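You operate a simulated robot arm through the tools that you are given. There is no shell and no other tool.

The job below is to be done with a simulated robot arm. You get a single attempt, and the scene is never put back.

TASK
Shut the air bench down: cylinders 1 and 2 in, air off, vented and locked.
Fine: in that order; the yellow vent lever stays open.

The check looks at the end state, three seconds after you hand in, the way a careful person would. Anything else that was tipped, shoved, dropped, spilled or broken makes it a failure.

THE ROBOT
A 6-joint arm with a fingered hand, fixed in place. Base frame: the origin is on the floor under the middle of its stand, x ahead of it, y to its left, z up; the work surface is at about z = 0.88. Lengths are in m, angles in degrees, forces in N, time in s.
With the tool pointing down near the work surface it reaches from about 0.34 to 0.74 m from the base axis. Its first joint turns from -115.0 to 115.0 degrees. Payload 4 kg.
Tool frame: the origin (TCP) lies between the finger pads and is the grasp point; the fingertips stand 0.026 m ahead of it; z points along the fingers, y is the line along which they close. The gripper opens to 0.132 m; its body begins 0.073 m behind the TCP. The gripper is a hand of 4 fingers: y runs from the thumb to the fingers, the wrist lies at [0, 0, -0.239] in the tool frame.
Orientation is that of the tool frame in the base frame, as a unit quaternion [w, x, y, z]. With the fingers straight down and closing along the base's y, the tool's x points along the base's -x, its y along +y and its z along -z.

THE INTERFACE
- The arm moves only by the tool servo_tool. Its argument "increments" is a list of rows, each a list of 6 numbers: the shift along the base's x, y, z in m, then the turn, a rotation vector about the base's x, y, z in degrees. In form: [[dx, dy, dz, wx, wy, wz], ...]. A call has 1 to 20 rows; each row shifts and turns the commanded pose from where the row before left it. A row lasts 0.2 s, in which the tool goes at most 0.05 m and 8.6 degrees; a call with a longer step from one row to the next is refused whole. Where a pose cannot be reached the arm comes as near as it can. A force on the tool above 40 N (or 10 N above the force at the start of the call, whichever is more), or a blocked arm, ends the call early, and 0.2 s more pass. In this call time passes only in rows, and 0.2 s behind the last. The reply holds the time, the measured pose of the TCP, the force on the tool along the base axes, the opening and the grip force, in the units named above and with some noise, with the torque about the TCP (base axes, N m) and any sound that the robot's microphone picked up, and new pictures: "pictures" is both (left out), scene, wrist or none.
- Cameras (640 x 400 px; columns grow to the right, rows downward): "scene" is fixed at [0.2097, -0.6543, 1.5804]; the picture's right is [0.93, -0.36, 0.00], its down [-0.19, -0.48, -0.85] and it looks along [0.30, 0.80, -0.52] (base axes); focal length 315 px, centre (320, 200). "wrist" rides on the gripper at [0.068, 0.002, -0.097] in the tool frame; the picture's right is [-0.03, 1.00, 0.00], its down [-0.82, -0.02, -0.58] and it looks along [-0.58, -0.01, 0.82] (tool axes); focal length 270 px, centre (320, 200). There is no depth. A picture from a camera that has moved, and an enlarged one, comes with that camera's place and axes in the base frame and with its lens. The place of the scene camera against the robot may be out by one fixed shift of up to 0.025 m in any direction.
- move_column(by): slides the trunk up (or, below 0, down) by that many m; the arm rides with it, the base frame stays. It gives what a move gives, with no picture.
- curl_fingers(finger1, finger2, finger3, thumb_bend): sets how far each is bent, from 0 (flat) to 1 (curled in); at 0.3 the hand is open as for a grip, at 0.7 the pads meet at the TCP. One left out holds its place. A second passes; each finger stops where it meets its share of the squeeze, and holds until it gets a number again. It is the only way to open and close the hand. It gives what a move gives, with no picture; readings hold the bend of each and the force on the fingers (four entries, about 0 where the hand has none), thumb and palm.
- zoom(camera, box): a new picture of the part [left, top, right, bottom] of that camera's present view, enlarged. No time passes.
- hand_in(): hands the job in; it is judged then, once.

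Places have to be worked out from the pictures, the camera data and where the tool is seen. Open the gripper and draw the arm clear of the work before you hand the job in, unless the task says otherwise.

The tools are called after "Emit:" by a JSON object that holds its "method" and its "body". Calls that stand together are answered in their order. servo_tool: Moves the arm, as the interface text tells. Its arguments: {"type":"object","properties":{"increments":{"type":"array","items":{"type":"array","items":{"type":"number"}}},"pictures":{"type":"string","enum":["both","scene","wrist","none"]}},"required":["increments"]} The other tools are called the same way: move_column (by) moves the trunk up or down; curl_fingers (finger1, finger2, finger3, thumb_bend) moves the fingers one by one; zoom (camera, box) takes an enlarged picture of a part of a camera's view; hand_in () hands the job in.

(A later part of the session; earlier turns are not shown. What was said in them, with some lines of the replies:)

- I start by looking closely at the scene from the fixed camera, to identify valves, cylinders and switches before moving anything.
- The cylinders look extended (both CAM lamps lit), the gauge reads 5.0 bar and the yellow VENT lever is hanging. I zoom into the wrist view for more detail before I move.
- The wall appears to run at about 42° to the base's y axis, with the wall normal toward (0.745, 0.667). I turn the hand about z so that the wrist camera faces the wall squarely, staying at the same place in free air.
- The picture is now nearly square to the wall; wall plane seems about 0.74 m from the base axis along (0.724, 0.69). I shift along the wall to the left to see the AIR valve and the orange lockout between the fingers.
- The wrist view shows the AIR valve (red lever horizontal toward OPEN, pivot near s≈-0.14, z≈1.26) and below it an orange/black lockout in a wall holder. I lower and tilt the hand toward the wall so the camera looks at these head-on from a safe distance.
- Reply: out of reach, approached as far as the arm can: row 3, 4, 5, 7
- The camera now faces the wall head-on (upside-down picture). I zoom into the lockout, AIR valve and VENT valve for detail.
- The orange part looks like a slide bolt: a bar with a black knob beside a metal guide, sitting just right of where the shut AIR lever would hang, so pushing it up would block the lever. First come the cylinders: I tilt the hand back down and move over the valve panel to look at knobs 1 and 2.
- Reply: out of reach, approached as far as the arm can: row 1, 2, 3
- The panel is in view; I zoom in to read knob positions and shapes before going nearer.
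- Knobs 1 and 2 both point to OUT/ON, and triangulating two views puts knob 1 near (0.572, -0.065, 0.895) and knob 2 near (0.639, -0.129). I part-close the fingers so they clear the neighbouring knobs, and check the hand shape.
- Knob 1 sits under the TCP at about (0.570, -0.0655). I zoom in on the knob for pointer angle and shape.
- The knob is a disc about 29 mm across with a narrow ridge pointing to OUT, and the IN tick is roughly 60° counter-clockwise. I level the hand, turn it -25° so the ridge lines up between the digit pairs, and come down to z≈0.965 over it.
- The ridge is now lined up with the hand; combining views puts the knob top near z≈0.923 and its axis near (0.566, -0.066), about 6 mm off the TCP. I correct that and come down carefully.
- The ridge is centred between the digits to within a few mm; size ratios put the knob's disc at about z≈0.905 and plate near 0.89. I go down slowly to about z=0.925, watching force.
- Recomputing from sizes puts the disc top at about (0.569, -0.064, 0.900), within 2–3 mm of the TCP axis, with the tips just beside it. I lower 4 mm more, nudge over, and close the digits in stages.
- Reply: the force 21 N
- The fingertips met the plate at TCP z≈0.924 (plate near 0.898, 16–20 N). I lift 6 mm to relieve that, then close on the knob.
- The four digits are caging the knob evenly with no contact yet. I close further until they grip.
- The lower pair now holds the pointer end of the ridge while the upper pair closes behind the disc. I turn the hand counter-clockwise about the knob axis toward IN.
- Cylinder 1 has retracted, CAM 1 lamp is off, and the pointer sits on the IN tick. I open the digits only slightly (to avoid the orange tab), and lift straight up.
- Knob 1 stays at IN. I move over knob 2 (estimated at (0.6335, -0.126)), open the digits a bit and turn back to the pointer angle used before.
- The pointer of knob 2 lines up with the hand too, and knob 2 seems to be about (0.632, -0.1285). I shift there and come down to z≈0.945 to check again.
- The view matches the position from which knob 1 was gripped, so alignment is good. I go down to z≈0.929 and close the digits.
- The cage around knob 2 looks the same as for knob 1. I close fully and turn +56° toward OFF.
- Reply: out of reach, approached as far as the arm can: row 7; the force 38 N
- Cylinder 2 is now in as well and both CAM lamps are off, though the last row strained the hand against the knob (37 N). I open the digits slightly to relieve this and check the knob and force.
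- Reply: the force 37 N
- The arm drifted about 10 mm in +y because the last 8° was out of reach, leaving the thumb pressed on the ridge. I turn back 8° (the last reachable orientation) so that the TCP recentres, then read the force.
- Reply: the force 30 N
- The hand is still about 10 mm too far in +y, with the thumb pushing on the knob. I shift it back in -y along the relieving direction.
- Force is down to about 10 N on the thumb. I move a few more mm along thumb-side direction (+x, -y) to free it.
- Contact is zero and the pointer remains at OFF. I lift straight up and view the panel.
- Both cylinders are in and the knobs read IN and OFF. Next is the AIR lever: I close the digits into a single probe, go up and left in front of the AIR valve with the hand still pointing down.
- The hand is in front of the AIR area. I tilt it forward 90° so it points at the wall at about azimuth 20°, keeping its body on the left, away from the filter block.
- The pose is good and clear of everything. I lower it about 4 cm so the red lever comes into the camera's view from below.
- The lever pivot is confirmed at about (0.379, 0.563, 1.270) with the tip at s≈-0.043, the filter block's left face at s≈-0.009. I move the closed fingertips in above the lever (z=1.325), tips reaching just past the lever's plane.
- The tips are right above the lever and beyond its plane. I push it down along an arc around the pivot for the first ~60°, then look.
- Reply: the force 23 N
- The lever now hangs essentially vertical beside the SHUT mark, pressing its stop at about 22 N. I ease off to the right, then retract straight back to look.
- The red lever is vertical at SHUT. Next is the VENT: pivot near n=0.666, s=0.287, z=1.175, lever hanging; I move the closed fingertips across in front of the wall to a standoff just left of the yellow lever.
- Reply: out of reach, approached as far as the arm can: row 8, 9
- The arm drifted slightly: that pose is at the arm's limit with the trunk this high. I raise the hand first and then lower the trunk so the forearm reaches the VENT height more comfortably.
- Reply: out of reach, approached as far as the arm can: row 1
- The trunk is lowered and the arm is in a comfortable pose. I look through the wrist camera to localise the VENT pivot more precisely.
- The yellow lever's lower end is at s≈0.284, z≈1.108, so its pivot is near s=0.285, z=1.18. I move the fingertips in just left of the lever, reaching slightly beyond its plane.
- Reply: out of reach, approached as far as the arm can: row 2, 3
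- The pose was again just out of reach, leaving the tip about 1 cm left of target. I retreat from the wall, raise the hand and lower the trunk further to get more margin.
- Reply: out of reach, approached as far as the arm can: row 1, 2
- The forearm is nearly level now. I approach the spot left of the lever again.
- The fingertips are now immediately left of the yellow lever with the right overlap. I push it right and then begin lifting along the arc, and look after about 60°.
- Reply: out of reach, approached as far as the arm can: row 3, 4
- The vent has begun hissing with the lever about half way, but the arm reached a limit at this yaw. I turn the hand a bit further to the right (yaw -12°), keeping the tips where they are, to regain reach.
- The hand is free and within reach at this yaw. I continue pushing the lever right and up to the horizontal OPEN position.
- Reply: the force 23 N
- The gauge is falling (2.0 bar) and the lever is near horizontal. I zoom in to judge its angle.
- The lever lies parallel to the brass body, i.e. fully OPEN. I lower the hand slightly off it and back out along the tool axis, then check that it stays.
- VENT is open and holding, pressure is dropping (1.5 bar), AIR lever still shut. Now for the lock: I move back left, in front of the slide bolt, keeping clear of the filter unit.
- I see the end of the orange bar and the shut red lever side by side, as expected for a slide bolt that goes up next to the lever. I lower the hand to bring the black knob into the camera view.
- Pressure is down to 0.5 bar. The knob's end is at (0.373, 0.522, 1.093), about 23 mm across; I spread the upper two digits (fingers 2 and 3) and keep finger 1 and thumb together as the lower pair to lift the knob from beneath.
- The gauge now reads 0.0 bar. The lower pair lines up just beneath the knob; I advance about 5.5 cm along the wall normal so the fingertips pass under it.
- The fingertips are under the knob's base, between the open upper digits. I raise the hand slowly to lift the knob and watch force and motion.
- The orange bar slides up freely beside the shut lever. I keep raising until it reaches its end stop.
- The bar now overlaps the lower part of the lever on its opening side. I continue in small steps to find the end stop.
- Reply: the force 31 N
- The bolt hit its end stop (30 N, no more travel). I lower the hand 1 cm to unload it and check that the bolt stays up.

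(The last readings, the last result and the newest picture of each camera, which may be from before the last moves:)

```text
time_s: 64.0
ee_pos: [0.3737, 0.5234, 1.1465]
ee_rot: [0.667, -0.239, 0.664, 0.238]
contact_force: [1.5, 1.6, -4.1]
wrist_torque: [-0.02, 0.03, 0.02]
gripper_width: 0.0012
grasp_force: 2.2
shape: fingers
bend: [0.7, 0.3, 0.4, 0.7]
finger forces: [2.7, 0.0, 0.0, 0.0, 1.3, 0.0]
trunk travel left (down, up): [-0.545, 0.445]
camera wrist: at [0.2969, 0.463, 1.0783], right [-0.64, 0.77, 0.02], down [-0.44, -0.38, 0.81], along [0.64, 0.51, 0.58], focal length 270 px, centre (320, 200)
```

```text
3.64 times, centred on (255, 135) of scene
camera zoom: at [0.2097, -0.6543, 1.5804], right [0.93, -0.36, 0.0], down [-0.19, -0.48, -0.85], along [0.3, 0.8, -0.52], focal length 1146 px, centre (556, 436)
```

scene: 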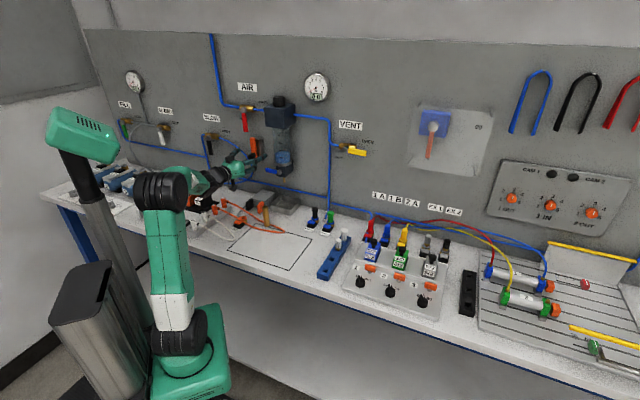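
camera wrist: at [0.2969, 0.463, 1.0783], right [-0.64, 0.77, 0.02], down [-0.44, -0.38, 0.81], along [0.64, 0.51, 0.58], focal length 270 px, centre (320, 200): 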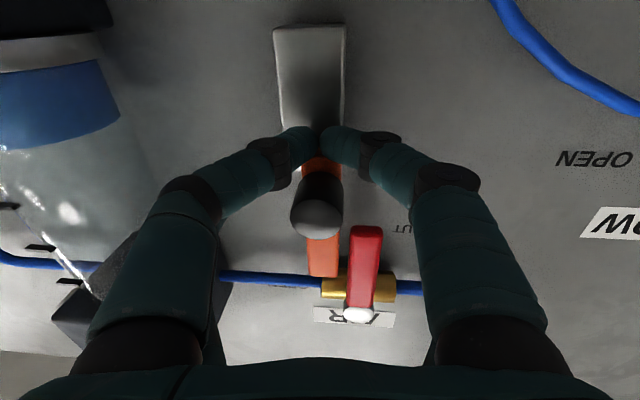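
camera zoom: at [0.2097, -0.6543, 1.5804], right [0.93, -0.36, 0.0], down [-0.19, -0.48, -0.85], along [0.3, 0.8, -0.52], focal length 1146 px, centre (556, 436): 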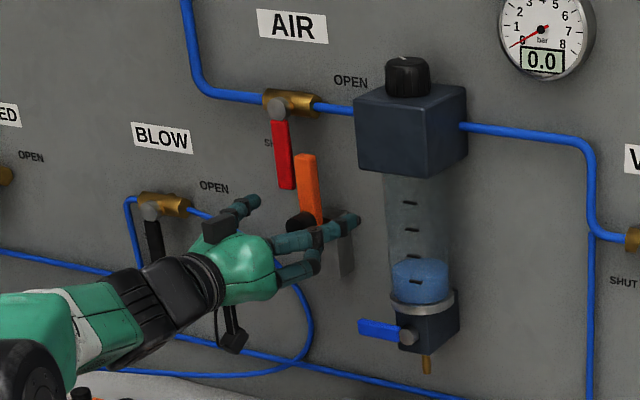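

It is only just unloaded (4 N). I lower a further 1.2 cm and see whether the knob stays.

Emit:
{"method": "servo_tool", "body": {"increments": [[0, 0, -0.006, 0, 0, 0], [0, 0, -0.006, 0, 0, 0]], "pictures": "wrist"}}

Emit:
{"method": "zoom", "body": {"camera": "scene", "box": [200, 80, 310, 190]}}

```text
time_s: 64.6
ee_pos: [0.3709, 0.523, 1.1345]
ee_rot: [0.667, -0.24, 0.664, 0.238]
contact_force: [1.1, 0.1, -0.3]
wrist_torque: [0.0, 0.0, -0.01]
gripper_width: 0.0011
grasp_force: 0.0
shape: fingers
bend: [0.7, 0.3, 0.4, 0.7]
finger forces: [0.0, 0.0, 0.1, 0.0, 0.0, 0.1]
trunk travel left (down, up): [-0.545, 0.445]
camera wrist: at [0.2954, 0.4625, 1.0652], right [-0.64, 0.77, 0.02], down [-0.44, -0.38, 0.82], along [0.64, 0.51, 0.58], focal length 270 px, centre (320, 200)
```

wrist: 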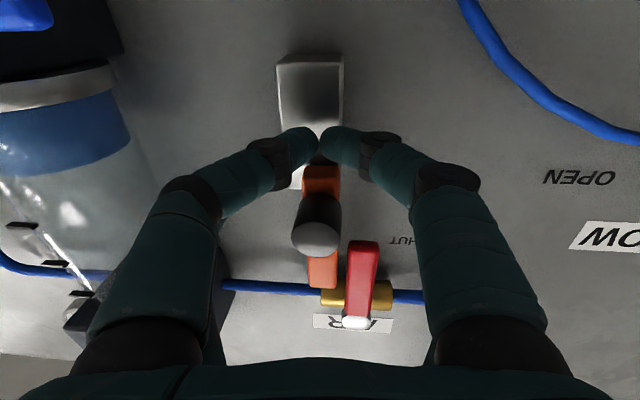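

```text
3.64 times, centred on (255, 135) of scene
camera zoom: at [0.2097, -0.6543, 1.5804], right [0.93, -0.36, 0.0], down [-0.19, -0.48, -0.85], along [0.3, 0.8, -0.52], focal length 1146 px, centre (556, 436)
```

zoom: 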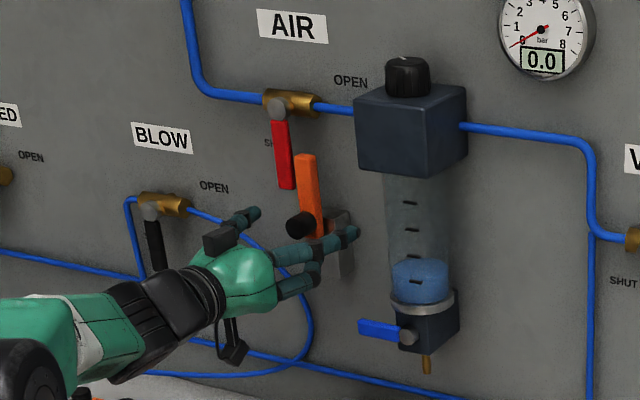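

The bolt stays locked up. I retract straight back from the wall.

Emit:
{"method": "servo_tool", "body": {"increments": [[-0.02, -0.02, -0.002, 0, 0, 0], [-0.03, -0.03, 0, 0, 0, 0], [-0.03, -0.03, 0, 0, 0, 0], [-0.015, -0.015, 0.02, 0, 0, 0]], "pictures": "both"}}

Emit:
{"method": "curl_fingers", "body": {"finger1": 0.3, "finger2": 0.3, "finger3": 0.3, "thumb_bend": 0.3}}

Emit:
{"method": "zoom", "body": {"camera": "scene", "box": [190, 50, 410, 200]}}

```text
time_s: 65.6
ee_pos: [0.2751, 0.4272, 1.1517]
ee_rot: [0.666, -0.241, 0.665, 0.237]
contact_force: [-0.2, 0.2, 0.4]
wrist_torque: [-0.01, -0.03, -0.02]
gripper_width: 0.0009
grasp_force: 0.1
shape: fingers
bend: [0.7, 0.3, 0.4, 0.7]
finger forces: [0.1, 0.0, 0.1, 0.1, 0.0, 0.0]
trunk travel left (down, up): [-0.545, 0.445]
camera wrist: at [0.1996, 0.3679, 1.0829], right [-0.64, 0.77, 0.02], down [-0.43, -0.38, 0.82], along [0.64, 0.51, 0.58], focal length 270 px, centre (320, 200)
```

scene: 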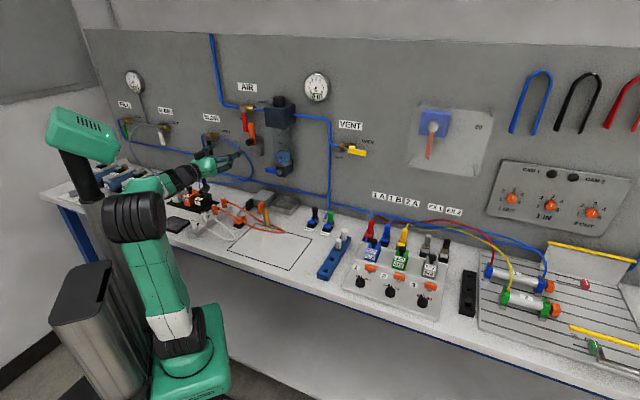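
wrist: 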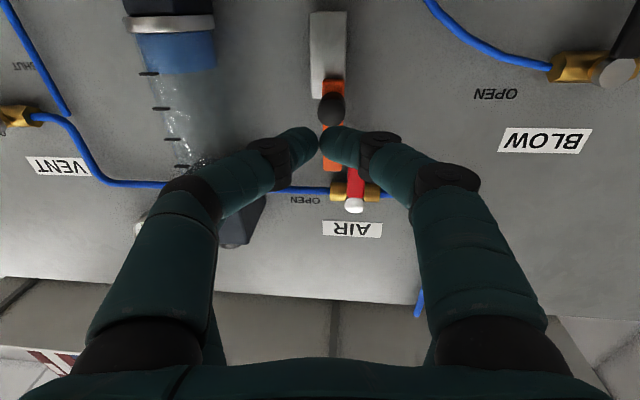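

```text
time_s: 66.6
ee_pos: [0.276, 0.4272, 1.1515]
ee_rot: [0.666, -0.24, 0.665, 0.237]
contact_force: [0.6, 0.3, -0.7]
wrist_torque: [0.01, 0.0, 0.01]
gripper_width: 0.1321
grasp_force: 0.2
shape: fingers
bend: [0.3, 0.3, 0.3, 0.3]
finger forces: [0.1, 0.0, 0.0, 0.0, 0.0, 0.1]
trunk travel left (down, up): [-0.545, 0.445]
```

```text
2.67 times, centred on (300, 125) of scene
camera zoom: at [0.2097, -0.6543, 1.5804], right [0.93, -0.36, 0.0], down [-0.19, -0.48, -0.85], along [0.3, 0.8, -0.52], focal length 840 px, centre (373, 400)
```

zoom: 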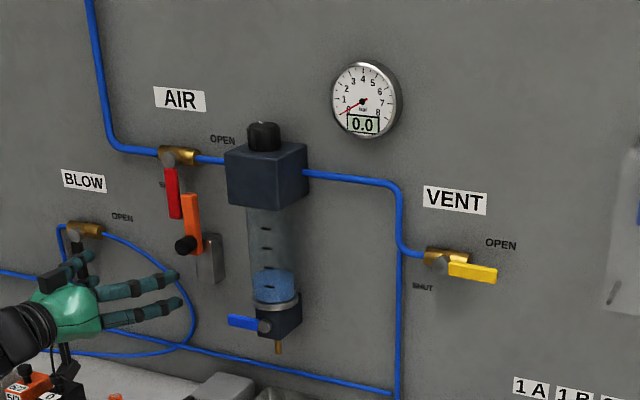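

AIR shut and blocked by the raised orange bolt, VENT open, gauge 0.0. I raise and withdraw the open hand further from the work, then do a last full check.

Emit:
{"method": "servo_tool", "body": {"increments": [[-0.015, -0.015, 0.02, 0, 0, 0], [-0.01, -0.01, 0.035, 0, 0, 0], [0, 0, 0.04, 0, 0, 0], [0, 0, 0.04, 0, 0, 0], [0, 0, 0.04, 0, 0, 0], [0, 0, 0.03, 0, 0, 0]], "pictures": "both"}}

Emit:
{"method": "zoom", "body": {"camera": "scene", "box": [440, 140, 640, 340]}}

Emit:
{"method": "zoom", "body": {"camera": "scene", "box": [310, 200, 460, 330]}}

Emit:
{"method": "zoom", "body": {"camera": "scene", "box": [100, 130, 340, 280]}}

Emit:
{"method": "zoom", "body": {"camera": "scene", "box": [210, 60, 400, 200]}}

```text
time_s: 68.0
ee_pos: [0.2535, 0.3952, 1.3599]
ee_rot: [0.668, -0.235, 0.665, 0.239]
contact_force: [-0.3, 0.8, 0.0]
wrist_torque: [0.02, 0.01, 0.01]
gripper_width: 0.1325
grasp_force: 0.0
shape: fingers
bend: [0.3, 0.3, 0.3, 0.3]
finger forces: [0.0, 0.1, 0.1, 0.0, 0.1, 0.0]
trunk travel left (down, up): [-0.545, 0.445]
camera wrist: at [0.1769, 0.3366, 1.2916], right [-0.63, 0.77, 0.03], down [-0.44, -0.39, 0.81], along [0.64, 0.5, 0.58], focal length 270 px, centre (320, 200)
```

scene: 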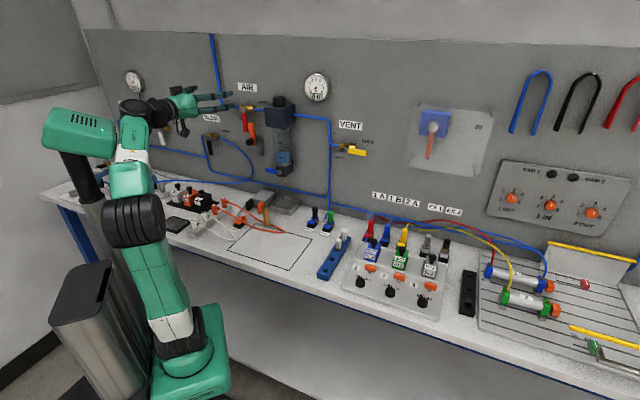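
wrist: 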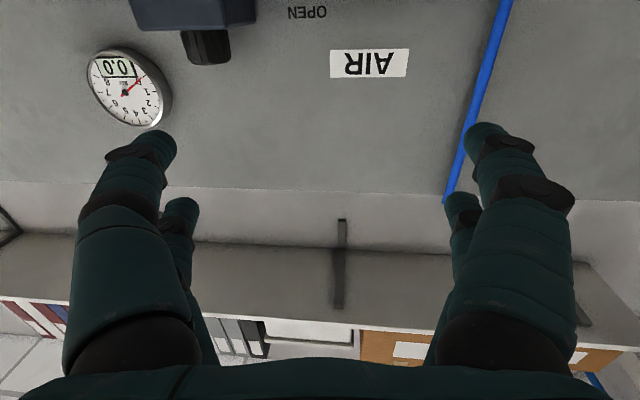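

```text
2.00 times, centred on (540, 240) of scene
camera zoom: at [0.2097, -0.6543, 1.5804], right [0.93, -0.36, 0.0], down [-0.19, -0.48, -0.85], along [0.3, 0.8, -0.52], focal length 630 px, centre (-120, 120)
```

zoom: 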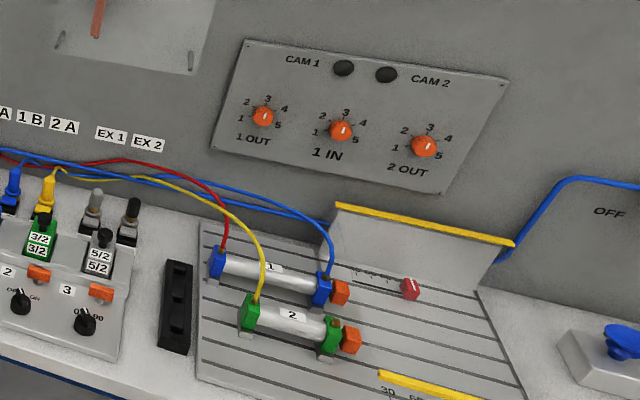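

```text
3.08 times, centred on (385, 265) of scene
camera zoom: at [0.2097, -0.6543, 1.5804], right [0.93, -0.36, 0.0], down [-0.19, -0.48, -0.85], along [0.3, 0.8, -0.52], focal length 970 px, centre (120, 0)
```

zoom: 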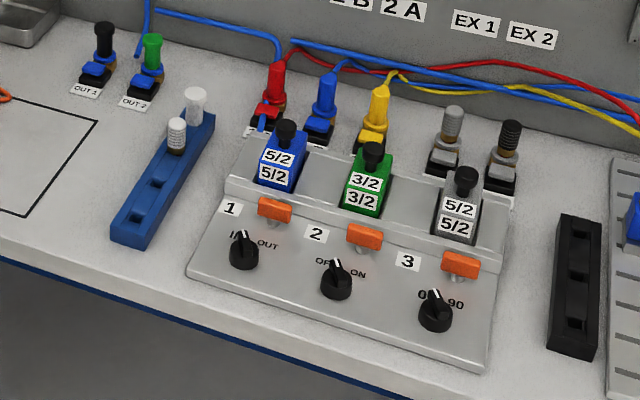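

```text
2.67 times, centred on (220, 205) of scene
camera zoom: at [0.2097, -0.6543, 1.5804], right [0.93, -0.36, 0.0], down [-0.19, -0.48, -0.85], along [0.3, 0.8, -0.52], focal length 840 px, centre (587, 187)
```

zoom: 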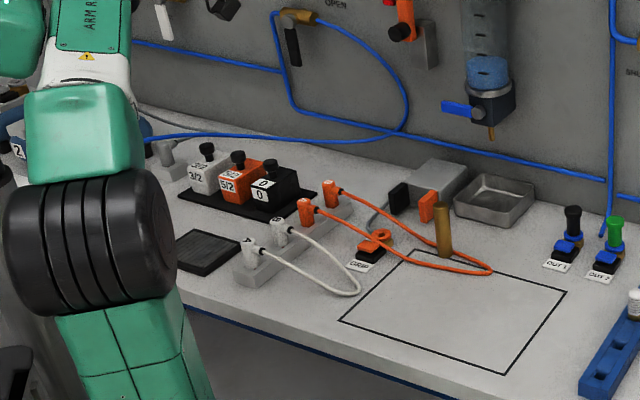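

```text
2.86 times, centred on (305, 130) of scene
camera zoom: at [0.2097, -0.6543, 1.5804], right [0.93, -0.36, 0.0], down [-0.19, -0.48, -0.85], along [0.3, 0.8, -0.52], focal length 900 px, centre (363, 400)
```

zoom: 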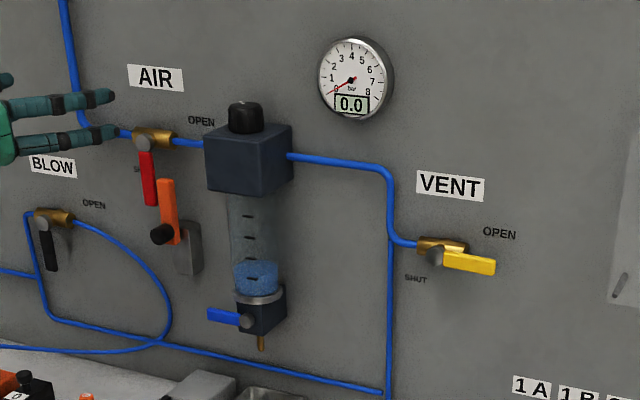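

Final check: both cylinders are in (CAM lamps off), AIR is shut with the bolt up at its stop, VENT is open, the gauge reads 0.0, and nothing else looks disturbed. The hand is open and clear, so I hand in.

Emit:
{"method": "hand_in", "body": {}}

```text
The job is handed in.
```

The air bench is shut down in the order you asked, and the job is handed in. The check's verdict hasn't come back yet.

1. **Cylinders in:** Knob 1 is at IN and knob 2 at OFF. Both cylinders retracted and both CAM lamps went out.
2. **Air off:** The red AIR lever is vertical at SHUT.
3. **Vented:** The yellow VENT lever is fully open and stayed there. The gauge fell from 5.0 to 0.0 bar.
4. **Locked:** I pushed the orange slide bolt up to its end stop, beside the shut AIR lever, where it blocks the lever from reopening. It stayed up after I let go.

There was one moment of strain. While turning knob 2 the arm reached a limit and pressed on the knob with about 37 N before I eased it off. The knob stayed at OFF, and nothing looked disturbed in the last pictures. The trunk is now 0.38 m lower than at the start, because I needed the lower position to reach VENT. The hand is open and clear of the bench.
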